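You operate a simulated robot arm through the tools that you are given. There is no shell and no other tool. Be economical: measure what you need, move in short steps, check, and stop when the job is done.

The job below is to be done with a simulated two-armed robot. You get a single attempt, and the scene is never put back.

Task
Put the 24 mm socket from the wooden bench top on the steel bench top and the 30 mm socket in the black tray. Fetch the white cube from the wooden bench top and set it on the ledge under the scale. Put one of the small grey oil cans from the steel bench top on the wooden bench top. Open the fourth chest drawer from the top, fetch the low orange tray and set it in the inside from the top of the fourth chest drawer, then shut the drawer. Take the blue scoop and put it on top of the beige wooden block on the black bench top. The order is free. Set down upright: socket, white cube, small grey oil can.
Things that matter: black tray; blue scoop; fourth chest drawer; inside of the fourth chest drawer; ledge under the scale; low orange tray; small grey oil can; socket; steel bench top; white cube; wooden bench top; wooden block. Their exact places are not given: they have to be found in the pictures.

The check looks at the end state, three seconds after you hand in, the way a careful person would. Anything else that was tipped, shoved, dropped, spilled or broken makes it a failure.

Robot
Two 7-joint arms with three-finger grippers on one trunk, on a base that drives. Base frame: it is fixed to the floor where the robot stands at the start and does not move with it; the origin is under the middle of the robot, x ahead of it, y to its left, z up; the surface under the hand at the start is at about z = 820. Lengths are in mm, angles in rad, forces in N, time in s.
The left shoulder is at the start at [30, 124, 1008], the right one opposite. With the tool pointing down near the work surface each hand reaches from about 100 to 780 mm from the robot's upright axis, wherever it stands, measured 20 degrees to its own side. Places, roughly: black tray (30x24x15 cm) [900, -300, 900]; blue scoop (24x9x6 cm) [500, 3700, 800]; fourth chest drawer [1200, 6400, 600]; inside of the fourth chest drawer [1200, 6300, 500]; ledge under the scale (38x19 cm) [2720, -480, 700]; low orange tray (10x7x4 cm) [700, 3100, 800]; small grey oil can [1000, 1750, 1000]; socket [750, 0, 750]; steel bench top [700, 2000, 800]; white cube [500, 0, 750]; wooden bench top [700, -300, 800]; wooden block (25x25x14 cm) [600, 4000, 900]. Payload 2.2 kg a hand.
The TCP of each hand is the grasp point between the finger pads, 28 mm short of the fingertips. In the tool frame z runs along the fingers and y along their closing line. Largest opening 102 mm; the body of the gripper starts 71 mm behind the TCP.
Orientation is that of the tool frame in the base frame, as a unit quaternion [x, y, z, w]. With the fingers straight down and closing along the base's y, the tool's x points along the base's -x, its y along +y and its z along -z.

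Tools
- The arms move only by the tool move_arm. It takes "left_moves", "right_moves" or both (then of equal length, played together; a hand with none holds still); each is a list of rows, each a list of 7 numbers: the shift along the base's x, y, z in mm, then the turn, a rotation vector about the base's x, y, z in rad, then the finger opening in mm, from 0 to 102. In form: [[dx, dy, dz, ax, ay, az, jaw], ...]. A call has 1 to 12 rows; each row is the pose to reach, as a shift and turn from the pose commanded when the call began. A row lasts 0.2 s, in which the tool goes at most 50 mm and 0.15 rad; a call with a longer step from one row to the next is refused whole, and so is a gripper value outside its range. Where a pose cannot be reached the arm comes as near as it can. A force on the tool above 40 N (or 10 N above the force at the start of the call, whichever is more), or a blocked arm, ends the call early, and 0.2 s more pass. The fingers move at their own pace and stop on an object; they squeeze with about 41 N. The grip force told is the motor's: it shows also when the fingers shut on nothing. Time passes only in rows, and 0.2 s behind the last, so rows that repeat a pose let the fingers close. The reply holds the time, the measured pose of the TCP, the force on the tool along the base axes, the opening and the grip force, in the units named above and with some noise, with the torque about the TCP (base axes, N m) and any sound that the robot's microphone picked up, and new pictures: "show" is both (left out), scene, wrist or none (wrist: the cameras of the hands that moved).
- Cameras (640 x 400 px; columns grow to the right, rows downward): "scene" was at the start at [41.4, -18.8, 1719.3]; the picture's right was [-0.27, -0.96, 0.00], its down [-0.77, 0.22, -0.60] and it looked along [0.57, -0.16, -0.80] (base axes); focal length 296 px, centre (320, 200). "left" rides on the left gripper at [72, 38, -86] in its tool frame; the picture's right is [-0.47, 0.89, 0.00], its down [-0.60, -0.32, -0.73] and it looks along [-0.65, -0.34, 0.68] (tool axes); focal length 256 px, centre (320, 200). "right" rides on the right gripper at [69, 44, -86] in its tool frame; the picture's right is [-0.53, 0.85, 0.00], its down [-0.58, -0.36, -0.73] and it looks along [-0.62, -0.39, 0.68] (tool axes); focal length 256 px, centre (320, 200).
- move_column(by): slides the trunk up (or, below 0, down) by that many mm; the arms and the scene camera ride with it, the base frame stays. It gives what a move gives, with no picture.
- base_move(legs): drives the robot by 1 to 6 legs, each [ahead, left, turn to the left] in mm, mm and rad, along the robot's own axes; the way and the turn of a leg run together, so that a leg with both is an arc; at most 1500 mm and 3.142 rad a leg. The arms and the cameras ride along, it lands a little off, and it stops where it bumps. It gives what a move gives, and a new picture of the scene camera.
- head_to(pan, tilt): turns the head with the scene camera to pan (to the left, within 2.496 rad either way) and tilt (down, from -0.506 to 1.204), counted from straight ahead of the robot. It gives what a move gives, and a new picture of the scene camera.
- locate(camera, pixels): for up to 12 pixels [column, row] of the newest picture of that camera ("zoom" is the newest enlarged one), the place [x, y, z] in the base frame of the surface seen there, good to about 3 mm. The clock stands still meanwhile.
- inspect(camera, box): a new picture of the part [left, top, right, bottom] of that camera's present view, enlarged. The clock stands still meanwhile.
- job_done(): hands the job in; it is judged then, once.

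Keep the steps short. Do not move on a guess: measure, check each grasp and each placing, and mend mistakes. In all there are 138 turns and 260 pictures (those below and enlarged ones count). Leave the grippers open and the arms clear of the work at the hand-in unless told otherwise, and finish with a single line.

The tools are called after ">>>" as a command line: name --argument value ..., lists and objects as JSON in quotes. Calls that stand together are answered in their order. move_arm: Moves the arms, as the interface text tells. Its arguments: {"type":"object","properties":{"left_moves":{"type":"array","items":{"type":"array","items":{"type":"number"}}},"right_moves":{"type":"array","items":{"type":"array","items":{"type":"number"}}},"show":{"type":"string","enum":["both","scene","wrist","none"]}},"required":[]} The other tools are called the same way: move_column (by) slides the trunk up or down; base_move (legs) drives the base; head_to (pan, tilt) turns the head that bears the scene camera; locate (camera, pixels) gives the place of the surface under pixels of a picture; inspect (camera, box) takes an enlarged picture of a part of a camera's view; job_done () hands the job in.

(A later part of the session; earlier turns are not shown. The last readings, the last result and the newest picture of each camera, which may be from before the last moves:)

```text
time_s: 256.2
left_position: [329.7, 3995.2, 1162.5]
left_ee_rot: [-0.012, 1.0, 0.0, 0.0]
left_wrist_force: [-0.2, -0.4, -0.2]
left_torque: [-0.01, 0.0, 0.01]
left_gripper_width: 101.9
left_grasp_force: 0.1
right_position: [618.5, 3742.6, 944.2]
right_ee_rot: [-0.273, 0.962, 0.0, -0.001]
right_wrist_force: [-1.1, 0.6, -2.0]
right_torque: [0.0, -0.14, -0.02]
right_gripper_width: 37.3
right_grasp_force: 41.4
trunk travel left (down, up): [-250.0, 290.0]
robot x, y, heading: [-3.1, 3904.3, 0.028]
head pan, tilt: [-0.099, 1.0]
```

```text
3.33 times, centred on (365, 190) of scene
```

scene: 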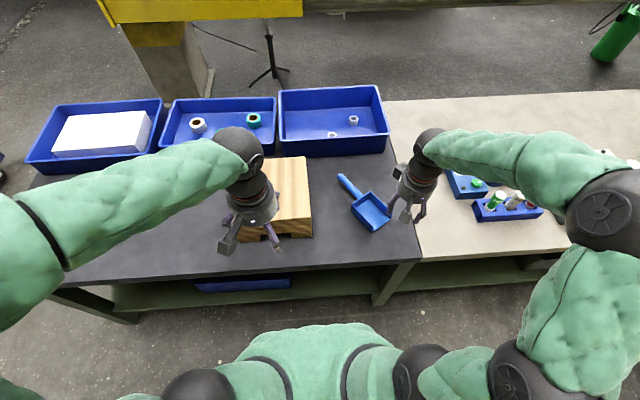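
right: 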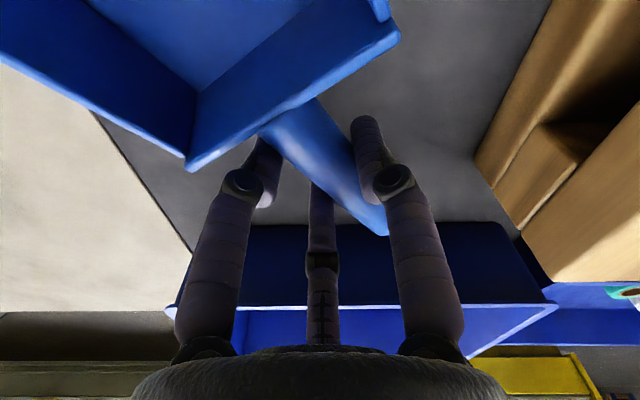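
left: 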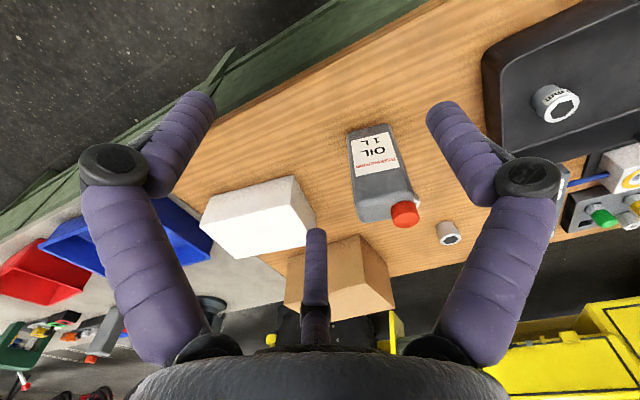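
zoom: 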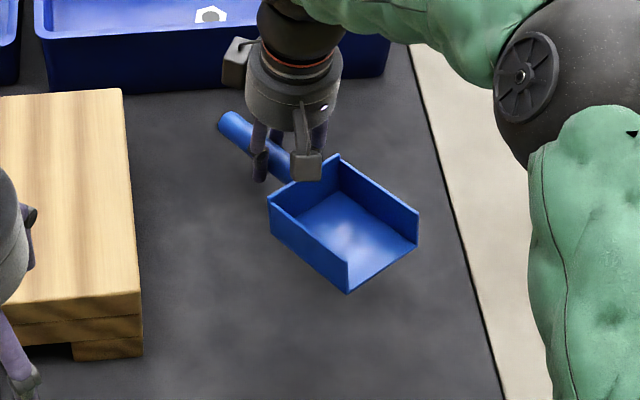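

Held level. Measure its yaw, then lift to 1060 and clear the left hand away to the left.

>>> locate --camera "zoom" --pixels '[[335, 158], [271, 202], [228, 122], [240, 133], [350, 290], [416, 240]]'

>>> move_arm --right_moves '[[0, 0, 40, 0, 0, 0, 10], [0, 0, 80, 0, 0, 0, 10], [0, 0, 116, 0, 0, -0.1, 10], [0, 0, 116, 0, 0, -0.22, 10], [0, 0, 116, 0, 0, -0.34, 10], [0, 0, 116, 0, 0, -0.46, 10], [0, 0, 116, 0, 0, -0.55, 10]]' --left_moves '[[0, 40, 0, 0, 0, 0, 100], [0, 80, 0, 0, 0, 0, 100], [0, 120, 0, 0, 0, 0, 100], [-10, 160, 0, 0, 0, 0, 100], [-20, 200, 0, 0, 0, 0, 100], [-30, 240, 0, 0, 0, 0, 100], [-30, 250, 0, 0, 0, 0, 100]]' --show "scene"

```text
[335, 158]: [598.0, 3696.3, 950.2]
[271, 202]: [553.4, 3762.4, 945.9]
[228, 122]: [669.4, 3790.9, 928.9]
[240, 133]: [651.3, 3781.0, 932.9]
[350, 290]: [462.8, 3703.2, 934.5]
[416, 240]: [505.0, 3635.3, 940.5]
```

```text
time_s: 257.8
left_position: [299.0, 4245.3, 1163.9]
left_ee_rot: [-0.011, 1.0, 0.0, 0.0]
left_wrist_force: [0.4, 0.4, 0.2]
left_torque: [0.0, 0.01, 0.02]
left_gripper_width: 100.0
left_grasp_force: 0.1
right_position: [618.4, 3744.2, 1056.6]
right_ee_rot: [0.0, 1.0, 0.0, 0.0]
right_wrist_force: [0.7, -0.4, -1.9]
right_torque: [-0.04, -0.15, 0.01]
right_gripper_width: 37.3
right_grasp_force: 41.2
trunk travel left (down, up): [-250.0, 290.0]
robot x, y, heading: [-3.9, 3902.6, 0.022]
head pan, tilt: [-0.099, 1.0]
```

scene: 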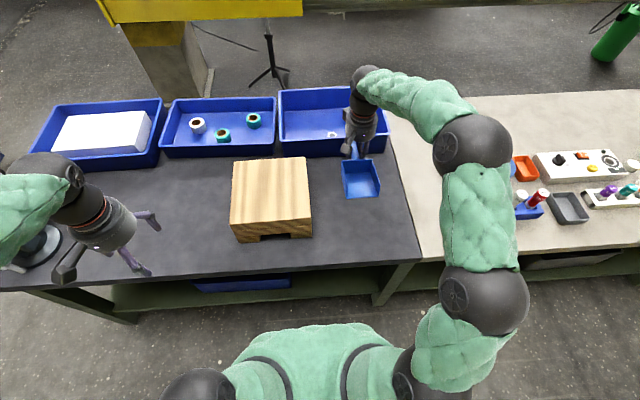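

The scoop seems pitched (handle end low). Measure it again in this pose.

>>> inspect --camera "scene" --box '[310, 120, 410, 210]'

>>> locate --camera "scene" --pixels '[[342, 161], [371, 158], [347, 197], [380, 193], [362, 185], [358, 170], [234, 160], [306, 158], [237, 238], [310, 215], [270, 190]]'

```text
4.44 times, centred on (360, 165) of scene
```

zoom: 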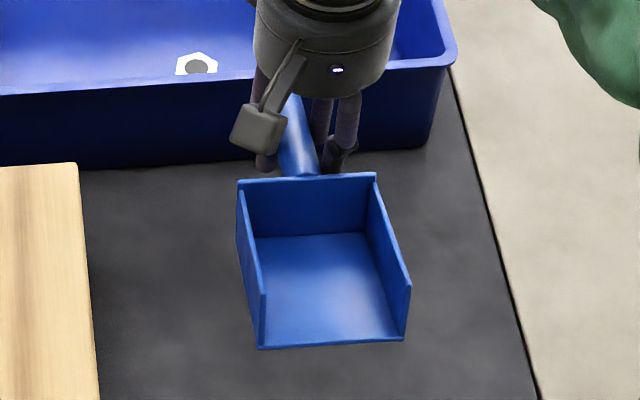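

```text
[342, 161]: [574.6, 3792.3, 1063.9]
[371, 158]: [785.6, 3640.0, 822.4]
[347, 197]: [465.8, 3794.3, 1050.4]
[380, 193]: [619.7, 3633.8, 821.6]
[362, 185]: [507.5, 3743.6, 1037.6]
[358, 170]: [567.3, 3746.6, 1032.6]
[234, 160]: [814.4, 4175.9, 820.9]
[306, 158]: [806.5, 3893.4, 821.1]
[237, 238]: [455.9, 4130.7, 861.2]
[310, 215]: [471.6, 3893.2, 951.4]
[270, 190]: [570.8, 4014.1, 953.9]
```

>>> locate --camera "zoom" --pixels '[[270, 330], [330, 330], [390, 328], [270, 250], [320, 250], [360, 250], [262, 290], [410, 280], [250, 185], [370, 180], [305, 160], [290, 120]]'

>>> inspect --camera "right" --box '[0, 0, 640, 400]'

```text
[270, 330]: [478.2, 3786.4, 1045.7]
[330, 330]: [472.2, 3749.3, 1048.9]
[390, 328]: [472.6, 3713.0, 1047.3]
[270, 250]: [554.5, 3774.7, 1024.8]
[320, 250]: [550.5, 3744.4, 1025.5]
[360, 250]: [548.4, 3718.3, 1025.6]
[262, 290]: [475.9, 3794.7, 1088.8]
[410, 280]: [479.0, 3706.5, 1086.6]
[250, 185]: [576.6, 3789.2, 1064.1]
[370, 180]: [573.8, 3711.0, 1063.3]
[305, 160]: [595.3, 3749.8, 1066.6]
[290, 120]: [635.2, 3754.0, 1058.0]
```

```text
1.00 times, centred on (320, 200) of right (not enlarged: the box is as wide or as high as the picture)
```

zoom: 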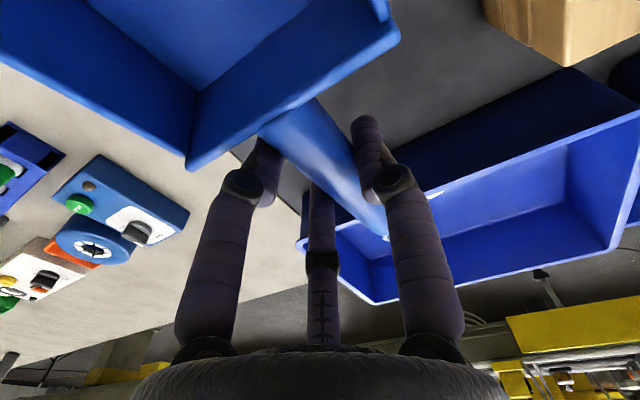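

The scoop is pitched 0.28 rad. I strafe left 200 mm, then turn the gripper −0.28 about y to level the scoop.

>>> base_move --legs '[[0, 200, 0]]'

>>> move_arm --right_moves '[[0, 0, 10, 0, -0.1, 0, 10], [0, 0, 20, 0, -0.2, 0, 10], [0, 0, 20, 0, -0.28, 0, 10]]'

```text
time_s: 259.4
left_position: [294.1, 4444.8, 1163.0]
left_ee_rot: [-0.012, 1.0, 0.0, 0.0]
left_wrist_force: [0.0, 0.6, 0.6]
left_torque: [-0.03, 0.0, 0.01]
left_gripper_width: 99.9
left_grasp_force: 0.0
right_position: [614.7, 3943.4, 1057.3]
right_ee_rot: [-0.001, 1.0, -0.001, 0.0]
right_wrist_force: [0.2, 0.3, -0.9]
right_torque: [-0.06, -0.18, 0.03]
right_gripper_width: 37.0
right_grasp_force: 40.6
trunk travel left (down, up): [-250.0, 290.0]
robot x, y, heading: [-9.0, 4103.3, 0.026]
head pan, tilt: [-0.099, 1.0]
```

scene: 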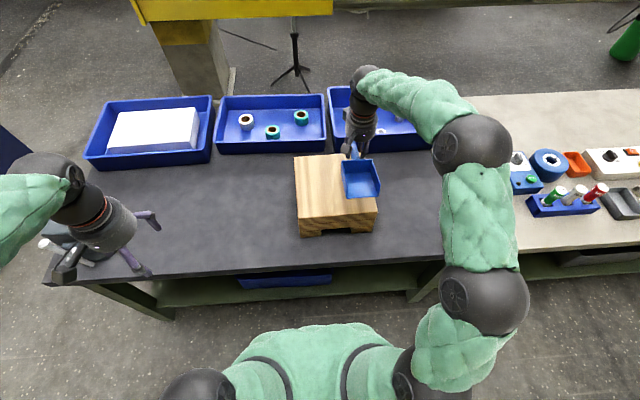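

```text
time_s: 260.2
left_position: [293.6, 4445.2, 1165.1]
left_ee_rot: [-0.011, 1.0, 0.001, 0.0]
left_wrist_force: [0.6, -0.6, -0.5]
left_torque: [-0.03, -0.01, -0.01]
left_gripper_width: 100.1
left_grasp_force: 0.0
right_position: [613.4, 3943.8, 1079.4]
right_ee_rot: [0.0, 0.99, 0.0, 0.14]
right_wrist_force: [0.1, 0.3, -2.5]
right_torque: [0.01, -0.08, 0.0]
right_gripper_width: 37.0
right_grasp_force: 40.8
trunk travel left (down, up): [-250.0, 290.0]
robot x, y, heading: [-10.7, 4101.7, 0.029]
head pan, tilt: [-0.099, 1.0]
```

scene: 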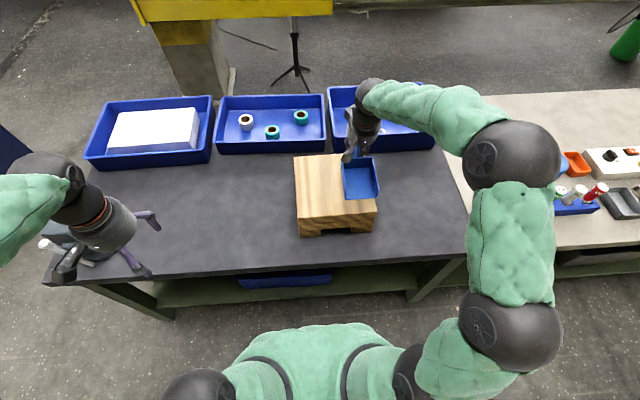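
right: 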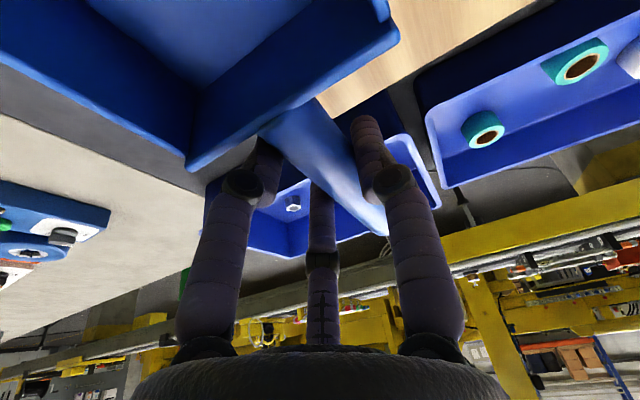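

Check levelness and the block's extents.

>>> locate --camera "scene" --pixels '[[352, 192], [370, 190], [352, 172], [366, 172], [344, 160], [295, 160], [300, 228], [375, 208], [320, 190], [330, 160], [310, 215]]'

>>> inspect --camera "scene" --box '[280, 130, 400, 240]'

```text
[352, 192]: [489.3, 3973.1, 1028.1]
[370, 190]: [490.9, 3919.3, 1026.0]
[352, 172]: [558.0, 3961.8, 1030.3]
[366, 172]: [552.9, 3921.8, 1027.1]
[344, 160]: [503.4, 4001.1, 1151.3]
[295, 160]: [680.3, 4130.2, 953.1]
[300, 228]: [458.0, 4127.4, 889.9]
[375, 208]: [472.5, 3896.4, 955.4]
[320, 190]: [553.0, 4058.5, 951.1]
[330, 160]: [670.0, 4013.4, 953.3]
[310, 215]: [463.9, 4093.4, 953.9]
```

```text
3.64 times, centred on (340, 185) of scene
```

zoom: 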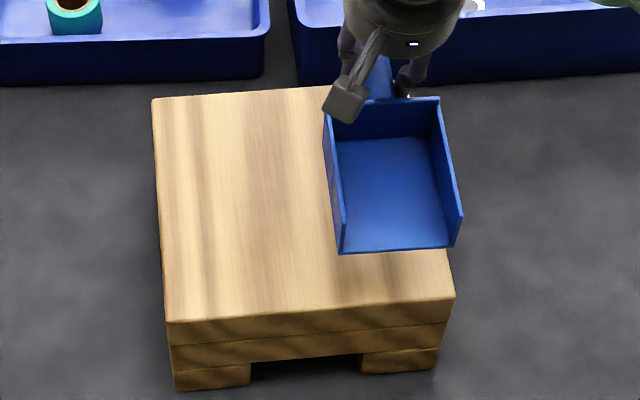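

Level now. Move +68 in y, down to just above the block (top 953), then feel for contact.

>>> move_arm --right_moves '[[0, 35, 0, 0, 0, 0, 10], [0, 68, 0, 0, 0, 0, 10], [0, 68, -40, 0, 0, 0, 10], [0, 68, -64, 0, 0, 0, 10], [0, 68, -68, 0, 0, 0, 10], [0, 68, -71, 0, 0, 0, 10], [0, 68, -73, 0, 0, 0, 10]]' --show "scene"

```text
time_s: 261.8
left_position: [293.8, 4445.4, 1163.6]
left_ee_rot: [-0.011, 1.0, 0.0, 0.0]
left_wrist_force: [0.0, -0.3, -0.6]
left_torque: [-0.03, 0.02, -0.02]
left_gripper_width: 99.9
left_grasp_force: 0.1
right_position: [615.7, 4011.0, 1006.0]
right_ee_rot: [0.0, 0.99, 0.0, 0.141]
right_wrist_force: [5.0, 0.5, 10.1]
right_torque: [0.24, 1.48, -0.18]
right_gripper_width: 37.1
right_grasp_force: 40.9
trunk travel left (down, up): [-250.0, 290.0]
robot x, y, heading: [-7.7, 4102.7, 0.024]
head pan, tilt: [-0.099, 1.0]
```

scene: 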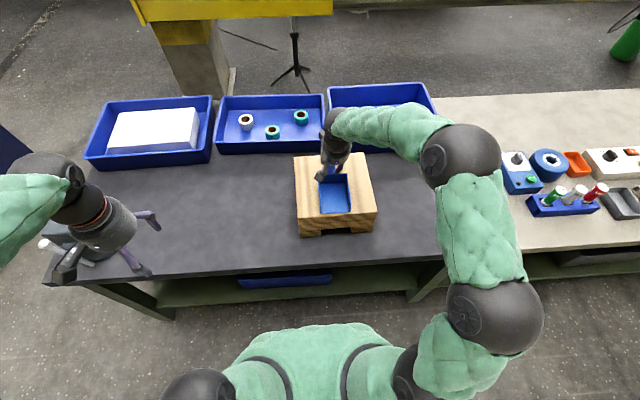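

Contact felt. Open and retreat along the tool axis.

>>> move_arm --right_moves '[[0, 0, 0, 0, 0, 0, 45], [0, 0, 0, 0, 0, 0, 70], [0, 0, 0, 0, 0, 0, 70], [-8, 0, 29, 0, 0, 0, 70], [-20, 0, 70, 0, 0, 0, 70], [-32, 0, 112, 0, 0, 0, 70], [-44, -10, 154, 0, 0.1, 0, 70], [-70, -40, 180, 0, 0.2, 0, 70], [-105, -75, 180, 0, 0.28, 0, 70], [-140, -110, 180, 0, 0.28, 0, 70], [-175, -145, 180, 0, 0.28, 0, 70], [-210, -180, 180, 0, 0.28, 0, 70]]' --show "scene"

>>> inspect --camera "scene" --box '[270, 130, 410, 250]'

```text
time_s: 264.4
left_position: [293.0, 4444.3, 1164.3]
left_ee_rot: [-0.011, 1.0, 0.001, 0.0]
left_wrist_force: [0.3, -0.6, -0.2]
left_torque: [0.02, -0.02, 0.0]
left_gripper_width: 100.0
left_grasp_force: 0.0
right_position: [401.4, 3831.9, 1183.8]
right_ee_rot: [-0.001, 1.0, 0.0, 0.001]
right_wrist_force: [-0.4, -0.2, 0.2]
right_torque: [0.01, 0.0, 0.03]
right_gripper_width: 69.8
right_grasp_force: 0.1
trunk travel left (down, up): [-250.0, 290.0]
robot x, y, heading: [-10.1, 4102.1, 0.029]
head pan, tilt: [-0.099, 1.0]
```

scene: 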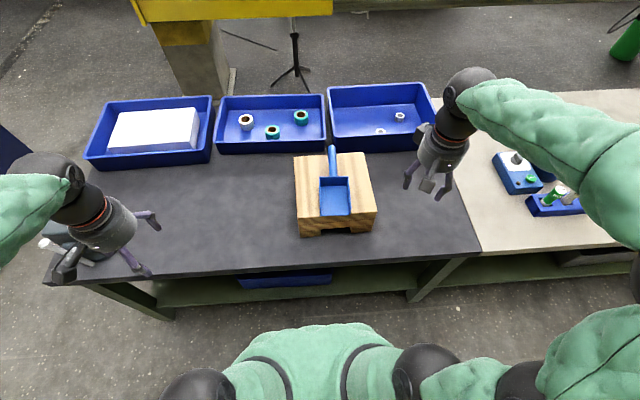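

```text
3.33 times, centred on (340, 190) of scene
```

zoom: 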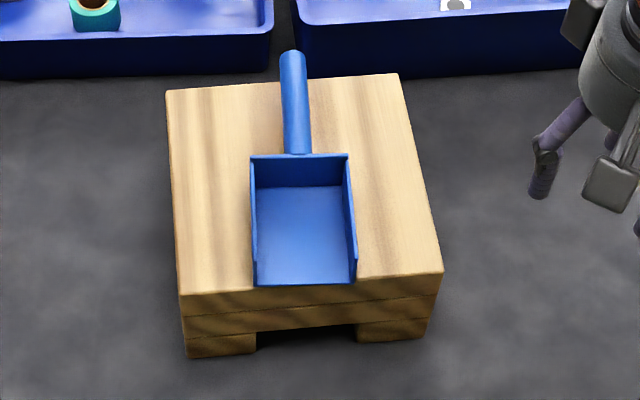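

The scoop lies on the block. Next the orange tray: strafe right to y≈3230.

>>> base_move --legs '[[20, 0, -0.027], [0, -880, 0]]'

>>> head_to --pan -0.2 --tilt 0.95

>>> inspect --camera "scene" --box '[250, 110, 420, 220]'

```text
time_s: 269.5
left_position: [321.4, 3546.0, 1163.6]
left_ee_rot: [0.004, 1.0, -0.001, 0.0]
left_wrist_force: [-0.3, -0.2, -0.3]
left_torque: [0.02, -0.01, 0.03]
left_gripper_width: 100.1
left_grasp_force: 0.1
right_position: [410.4, 2932.8, 1183.8]
right_ee_rot: [0.015, 1.0, 0.0, 0.0]
right_wrist_force: [0.0, 0.2, -1.4]
right_torque: [0.03, 0.01, -0.03]
right_gripper_width: 69.8
right_grasp_force: 0.0
trunk travel left (down, up): [-250.0, 290.0]
robot x, y, heading: [11.2, 3215.7, -0.005]
head pan, tilt: [-0.099, 1.0]
```

scene: 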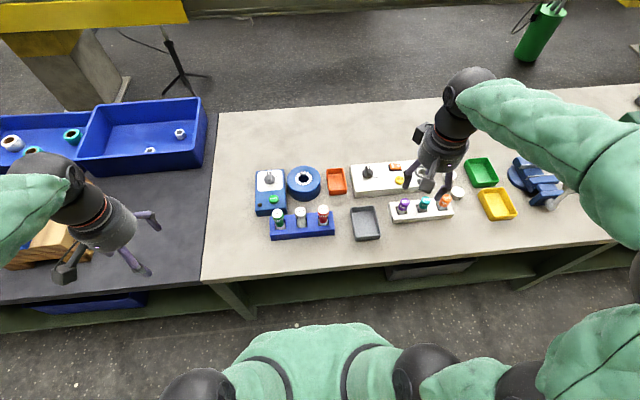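

```text
time_s: 270.1
left_position: [321.4, 3547.6, 1164.3]
left_ee_rot: [0.004, 1.0, -0.001, 0.0]
left_wrist_force: [-0.1, -0.8, -0.3]
left_torque: [0.0, 0.04, 0.01]
left_gripper_width: 100.0
left_grasp_force: 0.1
right_position: [412.0, 2931.2, 1184.3]
right_ee_rot: [0.015, 1.0, 0.001, 0.0]
right_wrist_force: [-0.1, 0.0, -0.2]
right_torque: [-0.03, 0.01, -0.01]
right_gripper_width: 70.1
right_grasp_force: 0.0
trunk travel left (down, up): [-250.0, 290.0]
robot x, y, heading: [8.8, 3214.3, -0.008]
head pan, tilt: [-0.201, 0.949]
```

scene: 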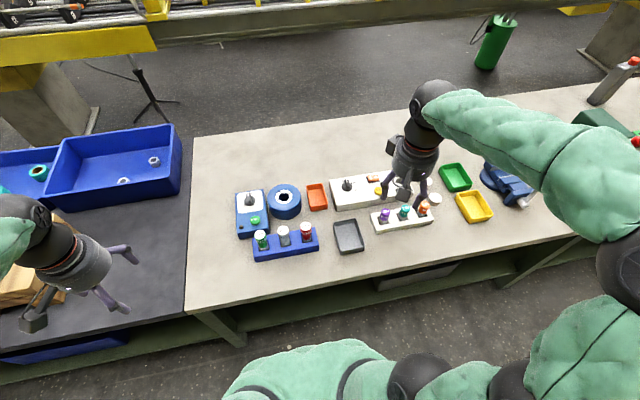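

```text
3.64 times, centred on (335, 165) of scene
```

zoom: 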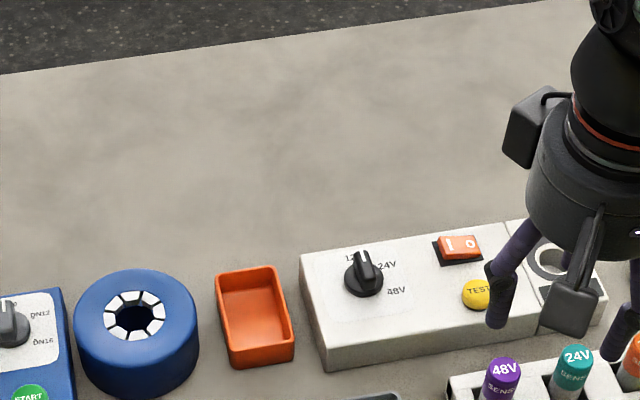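

>>> locate --camera "zoom" --pixels '[[219, 276], [275, 268], [293, 348], [231, 362], [255, 310], [196, 320], [190, 365], [210, 340], [302, 258], [322, 355], [305, 330], [225, 320]]'

```text
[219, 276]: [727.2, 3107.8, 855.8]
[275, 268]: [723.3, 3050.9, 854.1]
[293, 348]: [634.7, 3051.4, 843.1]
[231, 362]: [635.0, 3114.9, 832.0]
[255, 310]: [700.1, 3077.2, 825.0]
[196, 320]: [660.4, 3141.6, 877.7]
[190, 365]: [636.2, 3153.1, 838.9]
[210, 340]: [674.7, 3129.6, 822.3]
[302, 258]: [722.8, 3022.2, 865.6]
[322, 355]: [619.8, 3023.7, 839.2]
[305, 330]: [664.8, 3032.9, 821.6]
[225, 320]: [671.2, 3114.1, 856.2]
```

Tray rim: y 3049–3116, x 630–730, top 856; gaps ≈25 mm both sides. I'll straddle it at (688,3082) with an 84 mm opening. Move above first.

>>> move_arm --right_moves '[[40, 22, 0, 0, 0, 0, 84], [80, 44, 0, 0, 0, 0, 84], [120, 66, 0, 0, 0, 0, 84], [160, 88, 0, 0, 0, 0, 84], [200, 110, -5, 0, 0, 0, 84], [240, 132, -15, 0, 0, 0, 84], [276, 151, -30, 0, 0, 0, 84], [276, 151, -80, 0, 0, 0, 84], [276, 151, -130, 0, 0, 0, 84], [276, 151, -180, 0, 0, 0, 84], [276, 151, -230, 0, 0, 0, 84], [276, 151, -265, 0, 0, 0, 84]]'

>>> locate --camera "right" --pixels '[[200, 100], [260, 100], [300, 100], [340, 100], [380, 100], [420, 100], [280, 120], [360, 120], [250, 60], [400, 60]]'

```text
time_s: 272.8
left_position: [321.9, 3545.6, 1163.9]
left_ee_rot: [0.005, 1.0, 0.0, -0.001]
left_wrist_force: [0.5, 0.3, -0.8]
left_torque: [0.02, -0.02, -0.02]
left_gripper_width: 100.3
left_grasp_force: 0.0
right_position: [689.1, 3082.2, 919.0]
right_ee_rot: [0.015, 1.0, 0.0, 0.0]
right_wrist_force: [0.1, -0.2, 0.8]
right_torque: [0.02, 0.03, 0.02]
right_gripper_width: 83.9
right_grasp_force: 0.0
trunk travel left (down, up): [-250.0, 290.0]
robot x, y, heading: [7.2, 3212.0, -0.007]
head pan, tilt: [-0.201, 0.949]
```

scene: 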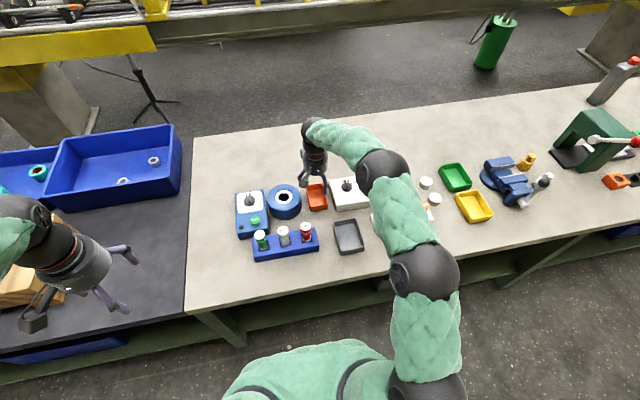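
right: 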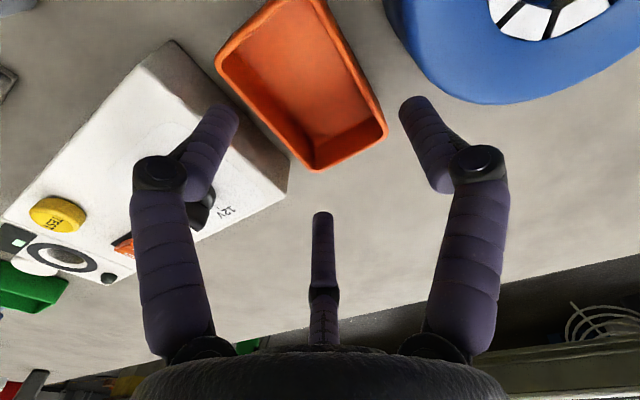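

```text
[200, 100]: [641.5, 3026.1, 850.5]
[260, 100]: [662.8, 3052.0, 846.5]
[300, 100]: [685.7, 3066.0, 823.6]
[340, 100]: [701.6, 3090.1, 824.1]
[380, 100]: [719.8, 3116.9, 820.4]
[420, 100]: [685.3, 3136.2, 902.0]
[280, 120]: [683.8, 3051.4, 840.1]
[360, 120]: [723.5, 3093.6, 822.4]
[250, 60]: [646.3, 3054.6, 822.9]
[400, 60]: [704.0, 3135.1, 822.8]
```

>>> move_arm --right_moves '[[0, 1, -10, 0, 0, 0, 81], [0, 1, -30, 0, 0, 0, 81], [0, 1, -50, 0, 0, 0, 81], [0, 1, -66, 0, 0, 0, 81]]' --show "wrist"

```text
time_s: 273.8
left_position: [322.2, 3546.7, 1164.0]
left_ee_rot: [0.004, 1.0, 0.001, 0.0]
left_wrist_force: [-0.8, 0.4, 0.1]
left_torque: [0.02, 0.02, -0.02]
left_gripper_width: 100.0
left_grasp_force: 0.1
right_position: [690.4, 3082.7, 853.0]
right_ee_rot: [0.016, 1.0, 0.001, 0.0]
right_wrist_force: [6.8, -9.8, 14.2]
right_torque: [0.74, -0.11, -0.49]
right_gripper_width: 95.1
right_grasp_force: 4.5
trunk travel left (down, up): [-250.0, 290.0]
robot x, y, heading: [7.1, 3214.4, -0.007]
head pan, tilt: [-0.201, 0.949]
```

right: 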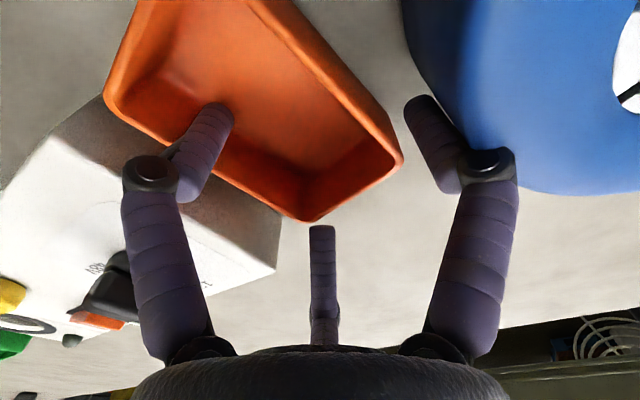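

The fingers are spread by contact (95 mm, 14 N): the evidence (scoop, cube and this view) shows the true closing line is the camera's horizontal, turned about 32° from what I assumed. I rise straight up before correcting the yaw.

>>> move_arm --right_moves '[[0, 1, -50, 0, 0, 0, 95], [0, 1, -20, 0, 0, 0, 95], [0, 1, 20, 0, 0, 0, 95], [0, 1, 50, 0, 0, 0, 95]]'

>>> inspect --camera "scene" --box '[220, 140, 400, 270]'

```text
time_s: 274.1
left_position: [322.1, 3547.4, 1163.5]
left_ee_rot: [0.005, 1.0, 0.001, -0.001]
left_wrist_force: [0.8, -0.3, 0.7]
left_torque: [-0.01, 0.04, 0.01]
left_gripper_width: 100.1
left_grasp_force: 0.0
right_position: [693.2, 3078.8, 838.8]
right_ee_rot: [0.019, 1.0, -0.003, 0.002]
right_wrist_force: [-3.1, -1.1, 8.4]
right_torque: [0.07, 0.49, -0.11]
right_gripper_width: 99.3
right_grasp_force: 0.2
trunk travel left (down, up): [-250.0, 290.0]
robot x, y, heading: [6.8, 3213.4, -0.007]
head pan, tilt: [-0.201, 0.949]
stopped in row 1 (right hand): the force on the tool passed its limit at 76 N (the readings are from after the stop); the commanded pose is now the measured one
```

scene: 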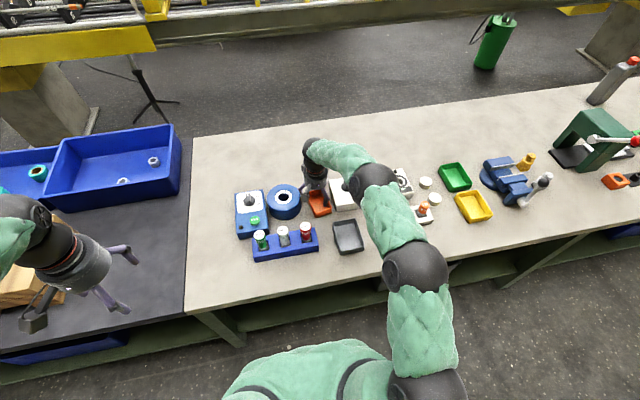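
right: 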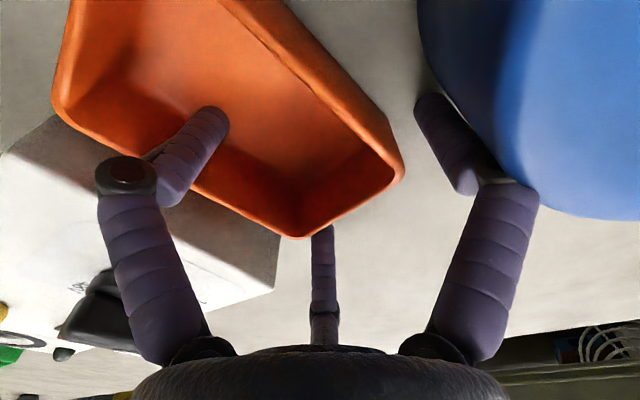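

```text
3.08 times, centred on (310, 205) of scene
```

zoom: 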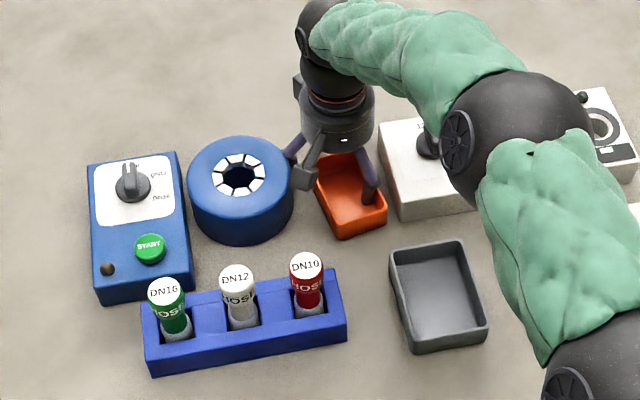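

I mistyped the sign; it pressed down and stopped by force. Nothing appears displaced. Now really rise.

>>> move_arm --right_moves '[[0, 0, 15, 0, 0, 0, 98], [0, 0, 40, 0, 0, 0, 98], [0, 0, 75, 0, 0, 0, 98], [0, 0, 110, 0, 0, 0, 98], [0, 0, 150, 0, 0, 0, 98]]'

>>> inspect --camera "scene" --box '[220, 140, 400, 270]'

```text
time_s: 275.3
left_position: [321.4, 3547.2, 1163.5]
left_ee_rot: [0.005, 1.0, 0.001, 0.0]
left_wrist_force: [-0.7, -0.1, -0.4]
left_torque: [0.01, -0.01, -0.02]
left_gripper_width: 100.0
left_grasp_force: 0.0
right_position: [690.6, 3081.3, 989.0]
right_ee_rot: [0.017, 1.0, -0.002, 0.001]
right_wrist_force: [0.2, 0.1, -0.3]
right_torque: [0.0, -0.04, 0.01]
right_gripper_width: 98.1
right_grasp_force: 0.0
trunk travel left (down, up): [-250.0, 290.0]
robot x, y, heading: [6.4, 3216.4, -0.001]
head pan, tilt: [-0.201, 0.949]
```

scene: 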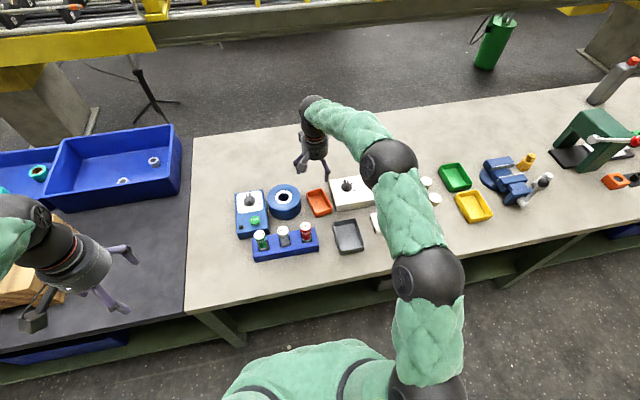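
right: 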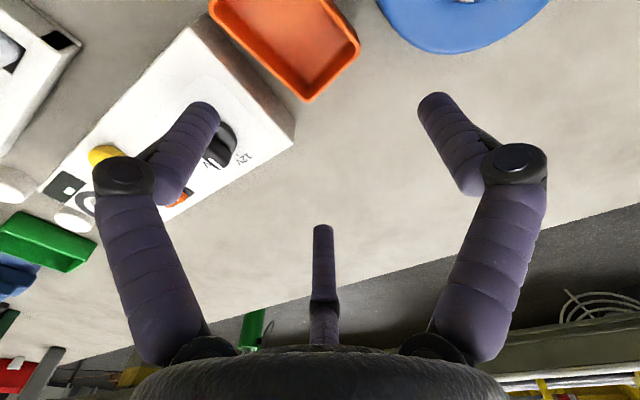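

```text
3.08 times, centred on (310, 205) of scene
```

zoom: 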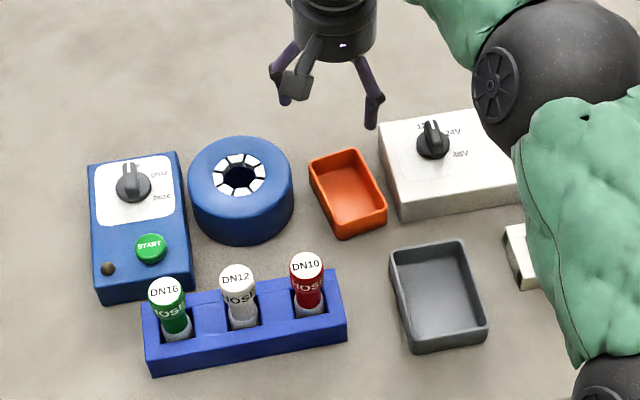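

Confirmed: fingertips lie along (0.53,0.85) in the base at zero yaw. The tray turned a little; measure anew.

>>> locate --camera "zoom" --pixels '[[312, 163], [355, 151], [385, 207], [340, 228], [325, 197], [372, 178], [350, 195], [293, 190], [380, 130], [393, 190], [362, 218], [333, 157]]'

```text
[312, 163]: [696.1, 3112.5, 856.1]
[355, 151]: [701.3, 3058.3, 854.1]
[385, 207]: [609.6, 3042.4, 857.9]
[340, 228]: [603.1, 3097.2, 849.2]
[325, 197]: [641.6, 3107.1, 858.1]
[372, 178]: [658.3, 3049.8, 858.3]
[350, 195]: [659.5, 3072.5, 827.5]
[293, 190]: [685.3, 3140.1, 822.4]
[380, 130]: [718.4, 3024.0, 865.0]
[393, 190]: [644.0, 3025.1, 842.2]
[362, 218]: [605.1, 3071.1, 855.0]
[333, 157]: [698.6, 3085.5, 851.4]
```

Tray now: centre (653,3078), yaw ≈ +0.14. Turn the hand +0.73 so the true closing line is across the tray, and come to (678,3082).

>>> move_arm --right_moves '[[0, 0, 0, 0, 0, 0.14, 90], [-3, 0, 0, 0, 0, 0.28, 80], [-6, 0, 0, 0, 0, 0.42, 77], [-9, 1, 0, 0, 0, 0.56, 77], [-13, 1, 0, 0, 0, 0.7, 77], [-13, 1, -20, 0, 0, 0.732, 77], [-13, 1, -60, 0, 0, 0.732, 77], [-13, 1, -75, 0, 0, 0.732, 77]]'

>>> inspect --camera "scene" --box '[250, 150, 390, 250]'

```text
time_s: 277.1
left_position: [321.4, 3546.9, 1163.3]
left_ee_rot: [0.005, 1.0, 0.0, 0.0]
left_wrist_force: [-0.8, -0.6, 0.1]
left_torque: [0.0, 0.03, 0.0]
left_gripper_width: 100.4
left_grasp_force: 0.1
right_position: [679.5, 3083.1, 911.9]
right_ee_rot: [-0.341, 0.94, -0.001, 0.002]
right_wrist_force: [-0.2, 0.8, -0.2]
right_torque: [0.02, -0.03, -0.04]
right_gripper_width: 77.2
right_grasp_force: 0.0
trunk travel left (down, up): [-250.0, 290.0]
robot x, y, heading: [8.4, 3216.4, -0.003]
head pan, tilt: [-0.201, 0.949]
```

scene: 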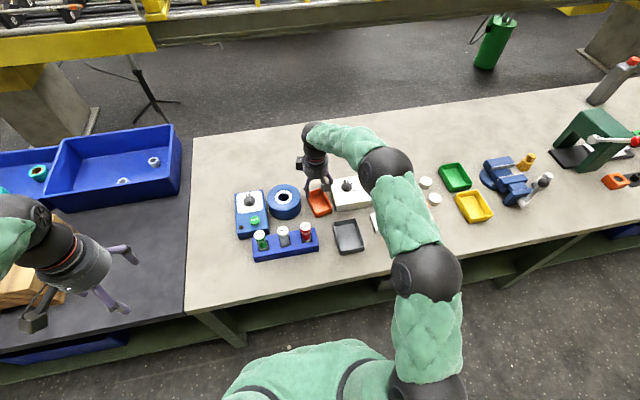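
right: 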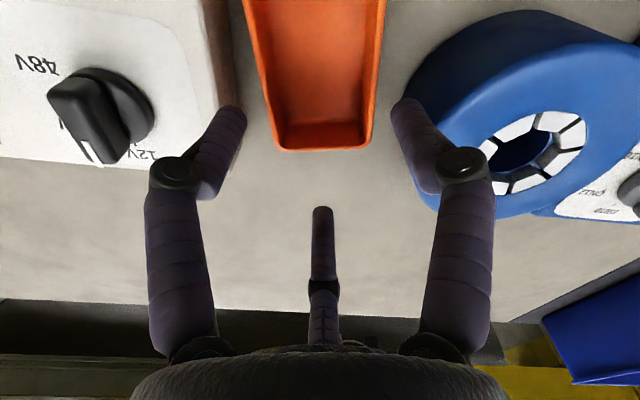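

```text
4.00 times, centred on (320, 200) of scene
```

zoom: 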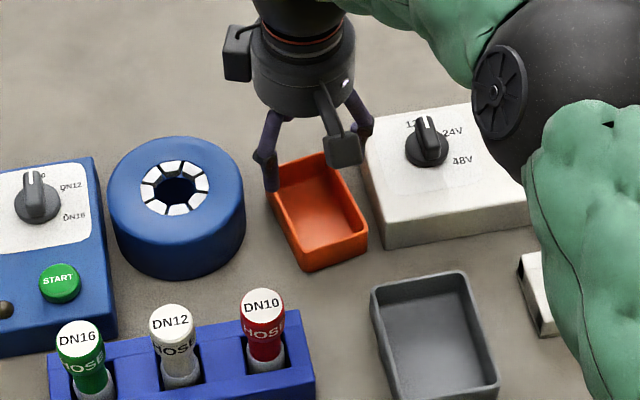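

View is now symmetric. Narrow to 72, shift 1.5 mm in +y and descend carefully.

>>> move_arm --right_moves '[[0, 1.5, -5, 0, 0, 0, 72], [0, 1.5, -25, 0, 0, 0, 72], [0, 1.5, -45, 0, 0, 0, 72], [0, 1.5, -58, 0, 0, 0, 72]]' --show "wrist"

```text
time_s: 278.0
left_position: [321.4, 3547.5, 1162.7]
left_ee_rot: [0.004, 1.0, 0.0, 0.0]
left_wrist_force: [1.2, 0.6, -0.2]
left_torque: [0.02, 0.0, 0.0]
left_gripper_width: 100.2
left_grasp_force: 0.1
right_position: [685.0, 3084.3, 881.5]
right_ee_rot: [-0.34, 0.941, -0.003, 0.01]
right_wrist_force: [-3.7, 5.3, 26.7]
right_torque: [0.31, 0.5, -0.37]
right_gripper_width: 4.0
right_grasp_force: 13.9
trunk travel left (down, up): [-250.0, 290.0]
robot x, y, heading: [9.9, 3214.9, -0.003]
head pan, tilt: [-0.201, 0.949]
stopped in row 4 (right hand): the force on the tool passed its limit at 51 N (the readings are from after the stop); the commanded pose is now the measured one
```

right: 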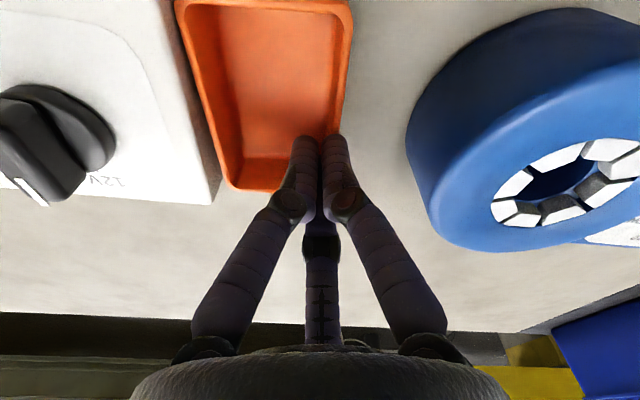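

The fingers slid off the rims inward. Rise, re-measure; I'll then grip just the tray's far short wall (free space behind it).

>>> move_arm --right_moves '[[0, 0, 20, 0, 0, 0, 10], [0, 0, 50, 0, 0, 0, 20], [20, 0, 90, 0, 0, 0, 34], [60, 0, 110, 0, 0, 0, 34], [100, 0, 120, 0, 0, 0, 34]]'

>>> inspect --camera "scene" --box '[250, 150, 390, 250]'

```text
time_s: 279.2
left_position: [322.9, 3547.3, 1162.2]
left_ee_rot: [0.004, 1.0, 0.0, -0.001]
left_wrist_force: [0.8, -0.1, -0.9]
left_torque: [-0.04, 0.04, -0.01]
left_gripper_width: 100.1
left_grasp_force: 0.0
right_position: [762.6, 3084.4, 983.9]
right_ee_rot: [-0.342, 0.94, -0.001, 0.002]
right_wrist_force: [1.0, 0.2, -2.2]
right_torque: [-0.04, 0.05, 0.01]
right_gripper_width: 34.0
right_grasp_force: 0.0
right hand out of reach, approached as far as the arm can: row 5
trunk travel left (down, up): [-250.0, 290.0]
robot x, y, heading: [7.8, 3213.4, -0.01]
head pan, tilt: [-0.201, 0.949]
```

scene: 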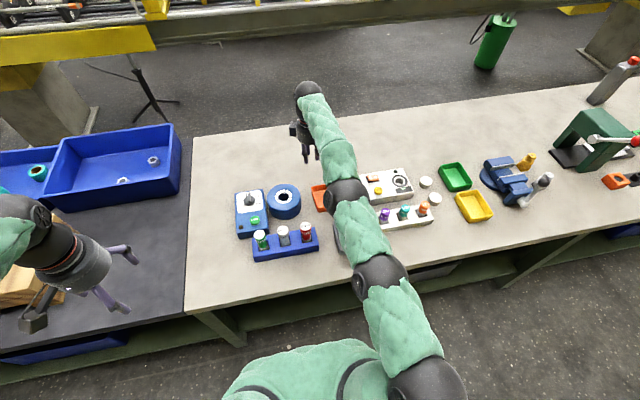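
right: 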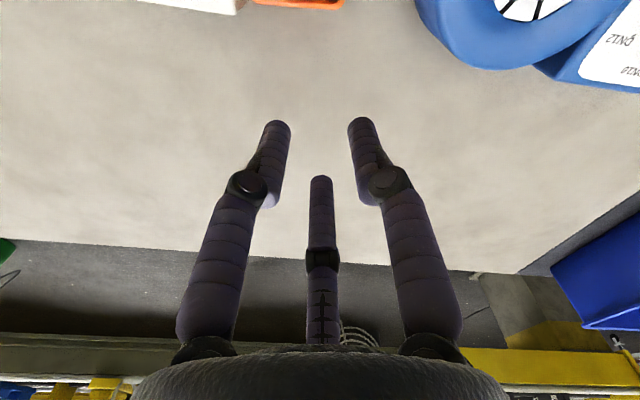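

```text
4.00 times, centred on (320, 200) of scene
```

zoom: 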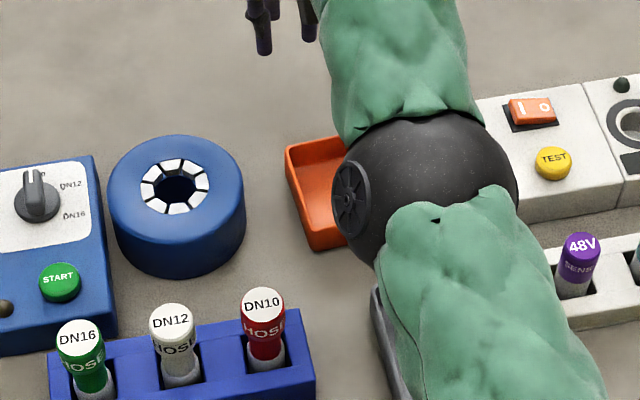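

>>> move_arm --right_moves '[[-30, -30, 10, 0, 0, 0, 34], [-60, -60, 20, 0, 0, 0, 34], [-90, -90, 30, 0, 0, 0, 34], [-120, -120, 40, 0, 0, 0, 34], [-150, -150, 50, 0, 0, 0, 34], [-180, -180, 60, 0, 0, 0, 34]]' --show "none"

>>> inspect --camera "scene" --box '[250, 150, 390, 250]'

```text
time_s: 280.8
left_position: [319.7, 3548.2, 1163.8]
left_ee_rot: [0.005, 1.0, 0.0, 0.002]
left_wrist_force: [-0.2, -0.2, 0.2]
left_torque: [0.02, -0.02, 0.04]
left_gripper_width: 100.1
left_grasp_force: 0.1
right_position: [624.7, 2908.6, 1017.3]
right_ee_rot: [-0.339, 0.941, -0.005, 0.012]
right_wrist_force: [0.0, 1.3, 0.4]
right_torque: [-0.01, -0.05, -0.01]
right_gripper_width: 33.8
right_grasp_force: 0.0
right hand out of reach, approached as far as the arm can: row 1, 2, 3
trunk travel left (down, up): [-250.0, 290.0]
robot x, y, heading: [5.1, 3213.6, -0.004]
head pan, tilt: [-0.201, 0.949]
stopped in row 6 (right hand): the arm was blocked; the commanded pose is now the measured one
```

```text
4.00 times, centred on (320, 200) of scene
```

zoom: 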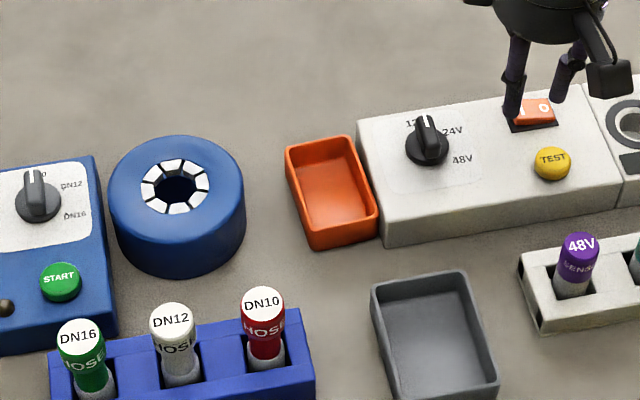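

>>> inspect --camera "scene" --box '[200, 80, 640, 400]'

>>> locate --camera "scene" --pixels '[[312, 188], [337, 184], [344, 205], [319, 211], [325, 186], [328, 198], [330, 211], [342, 183], [334, 192], [343, 200]]'

```text
1.25 times, centred on (420, 240) of scene
```

zoom: 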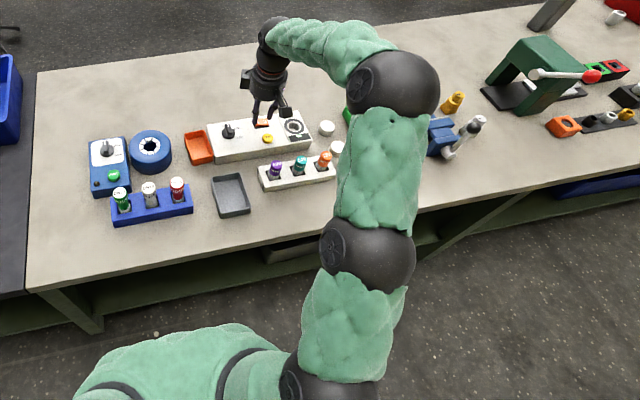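

```text
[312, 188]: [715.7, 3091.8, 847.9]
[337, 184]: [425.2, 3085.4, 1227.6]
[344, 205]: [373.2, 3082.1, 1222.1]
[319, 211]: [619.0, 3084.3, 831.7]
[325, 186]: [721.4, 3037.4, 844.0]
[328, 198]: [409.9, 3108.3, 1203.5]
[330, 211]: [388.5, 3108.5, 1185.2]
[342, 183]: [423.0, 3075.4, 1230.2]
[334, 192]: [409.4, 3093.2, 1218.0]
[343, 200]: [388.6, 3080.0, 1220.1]
```

>>> move_arm --right_moves '[[0, 0, 20, 0, 0, 0, 34], [0, 0, 40, 0, 0, 0, 34]]' --show "scene"

>>> inspect --camera "scene" --box '[280, 160, 380, 230]'

>>> locate --camera "scene" --pixels '[[312, 188], [337, 184], [344, 204], [319, 210], [316, 200], [328, 198], [309, 203], [341, 182], [300, 210]]'

```text
time_s: 281.4
left_position: [323.8, 3546.4, 1163.2]
left_ee_rot: [0.005, 1.0, 0.0, -0.001]
left_wrist_force: [0.2, 0.0, -0.1]
left_torque: [0.0, 0.05, -0.01]
left_gripper_width: 100.0
left_grasp_force: 0.1
right_position: [628.8, 2906.8, 1054.5]
right_ee_rot: [-0.339, 0.941, -0.004, 0.01]
right_wrist_force: [0.3, 0.9, 0.0]
right_torque: [-0.03, 0.01, -0.01]
right_gripper_width: 33.9
right_grasp_force: 0.0
trunk travel left (down, up): [-250.0, 290.0]
robot x, y, heading: [7.3, 3214.8, -0.001]
head pan, tilt: [-0.201, 0.949]
```

scene: 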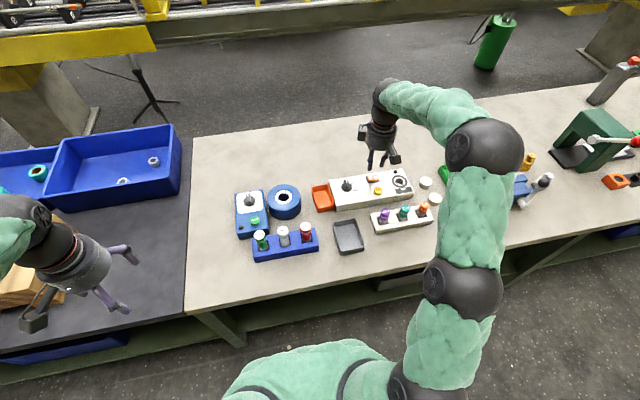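

```text
5.71 times, centred on (330, 195) of scene
```

zoom: 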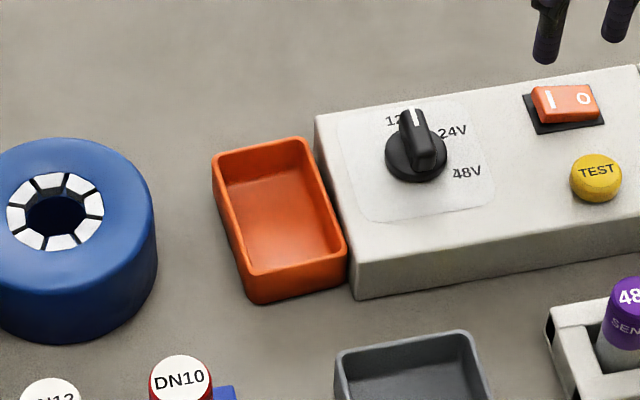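

```text
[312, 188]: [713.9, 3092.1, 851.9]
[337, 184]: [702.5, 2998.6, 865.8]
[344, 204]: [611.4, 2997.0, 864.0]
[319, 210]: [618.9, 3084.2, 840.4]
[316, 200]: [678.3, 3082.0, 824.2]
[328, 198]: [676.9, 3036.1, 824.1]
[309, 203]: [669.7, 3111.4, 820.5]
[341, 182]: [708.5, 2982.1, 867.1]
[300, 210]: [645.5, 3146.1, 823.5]
```

>>> locate --camera "zoom" --pixels '[[216, 160], [301, 142], [344, 248], [250, 276], [231, 210], [240, 245], [224, 190], [157, 240], [155, 200], [200, 230], [330, 200], [240, 200]]'

```text
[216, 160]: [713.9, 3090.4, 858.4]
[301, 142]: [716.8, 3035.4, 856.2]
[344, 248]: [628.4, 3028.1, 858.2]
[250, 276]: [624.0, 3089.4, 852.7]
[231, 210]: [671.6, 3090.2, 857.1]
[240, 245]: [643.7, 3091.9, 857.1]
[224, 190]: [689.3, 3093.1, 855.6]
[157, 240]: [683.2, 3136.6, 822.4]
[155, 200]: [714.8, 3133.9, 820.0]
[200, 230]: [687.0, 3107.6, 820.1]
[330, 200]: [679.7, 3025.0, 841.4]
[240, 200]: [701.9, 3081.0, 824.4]
```

Left long wall is at y≈3092 (x 625–714), 44 mm from the wheel. I'll pinch that wall: one finger inside, one outside, closing along y.

>>> move_arm --right_moves '[[10, 45, 0, 0, 0, -0.05, 40], [20, 90, 0, 0, 0, -0.1, 40], [32, 138, 0, 0, 0, -0.134, 40], [43, 185, 0, 0, 0, -0.134, 40], [43, 185, -50, 0, 0, -0.134, 40], [43, 185, -100, 0, 0, -0.134, 40], [43, 185, -140, 0, 0, -0.134, 40]]'

>>> inspect --camera "scene" --box '[280, 150, 380, 220]'

```text
time_s: 283.0
left_position: [322.1, 3546.6, 1163.6]
left_ee_rot: [0.005, 1.0, 0.001, -0.001]
left_wrist_force: [-0.3, 0.3, 0.5]
left_torque: [0.0, -0.03, -0.01]
left_gripper_width: 99.7
left_grasp_force: 0.0
right_position: [669.7, 3091.6, 915.2]
right_ee_rot: [-0.274, 0.962, -0.006, 0.011]
right_wrist_force: [0.3, -0.5, 0.1]
right_torque: [0.04, 0.01, 0.01]
right_gripper_width: 39.9
right_grasp_force: 0.1
trunk travel left (down, up): [-250.0, 290.0]
robot x, y, heading: [8.5, 3209.8, -0.005]
head pan, tilt: [-0.201, 0.949]
```

scene: 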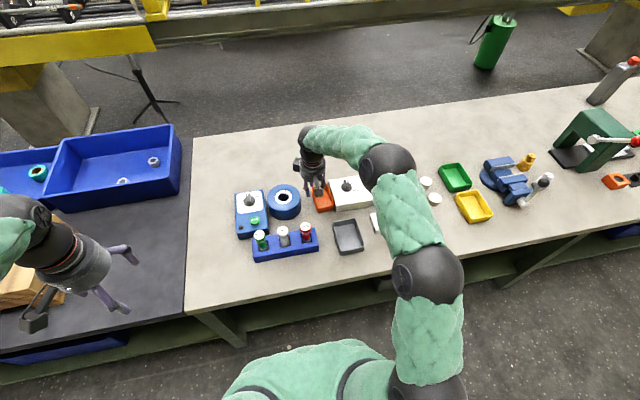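
right: 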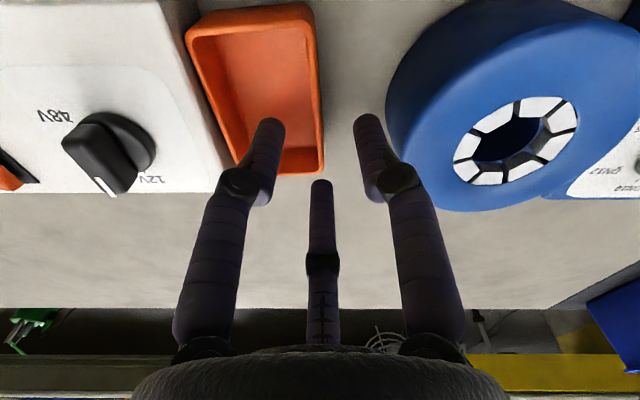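

```text
5.71 times, centred on (330, 185) of scene
```

zoom: 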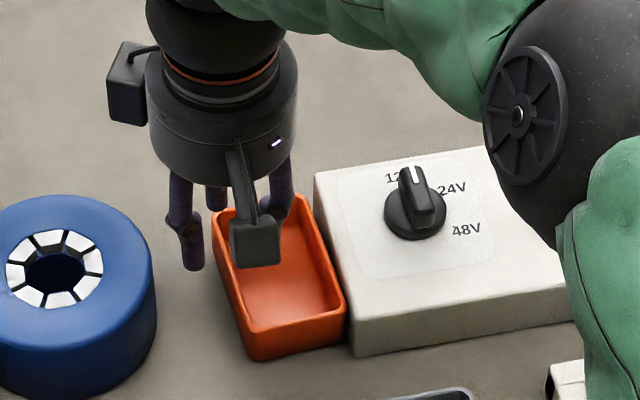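

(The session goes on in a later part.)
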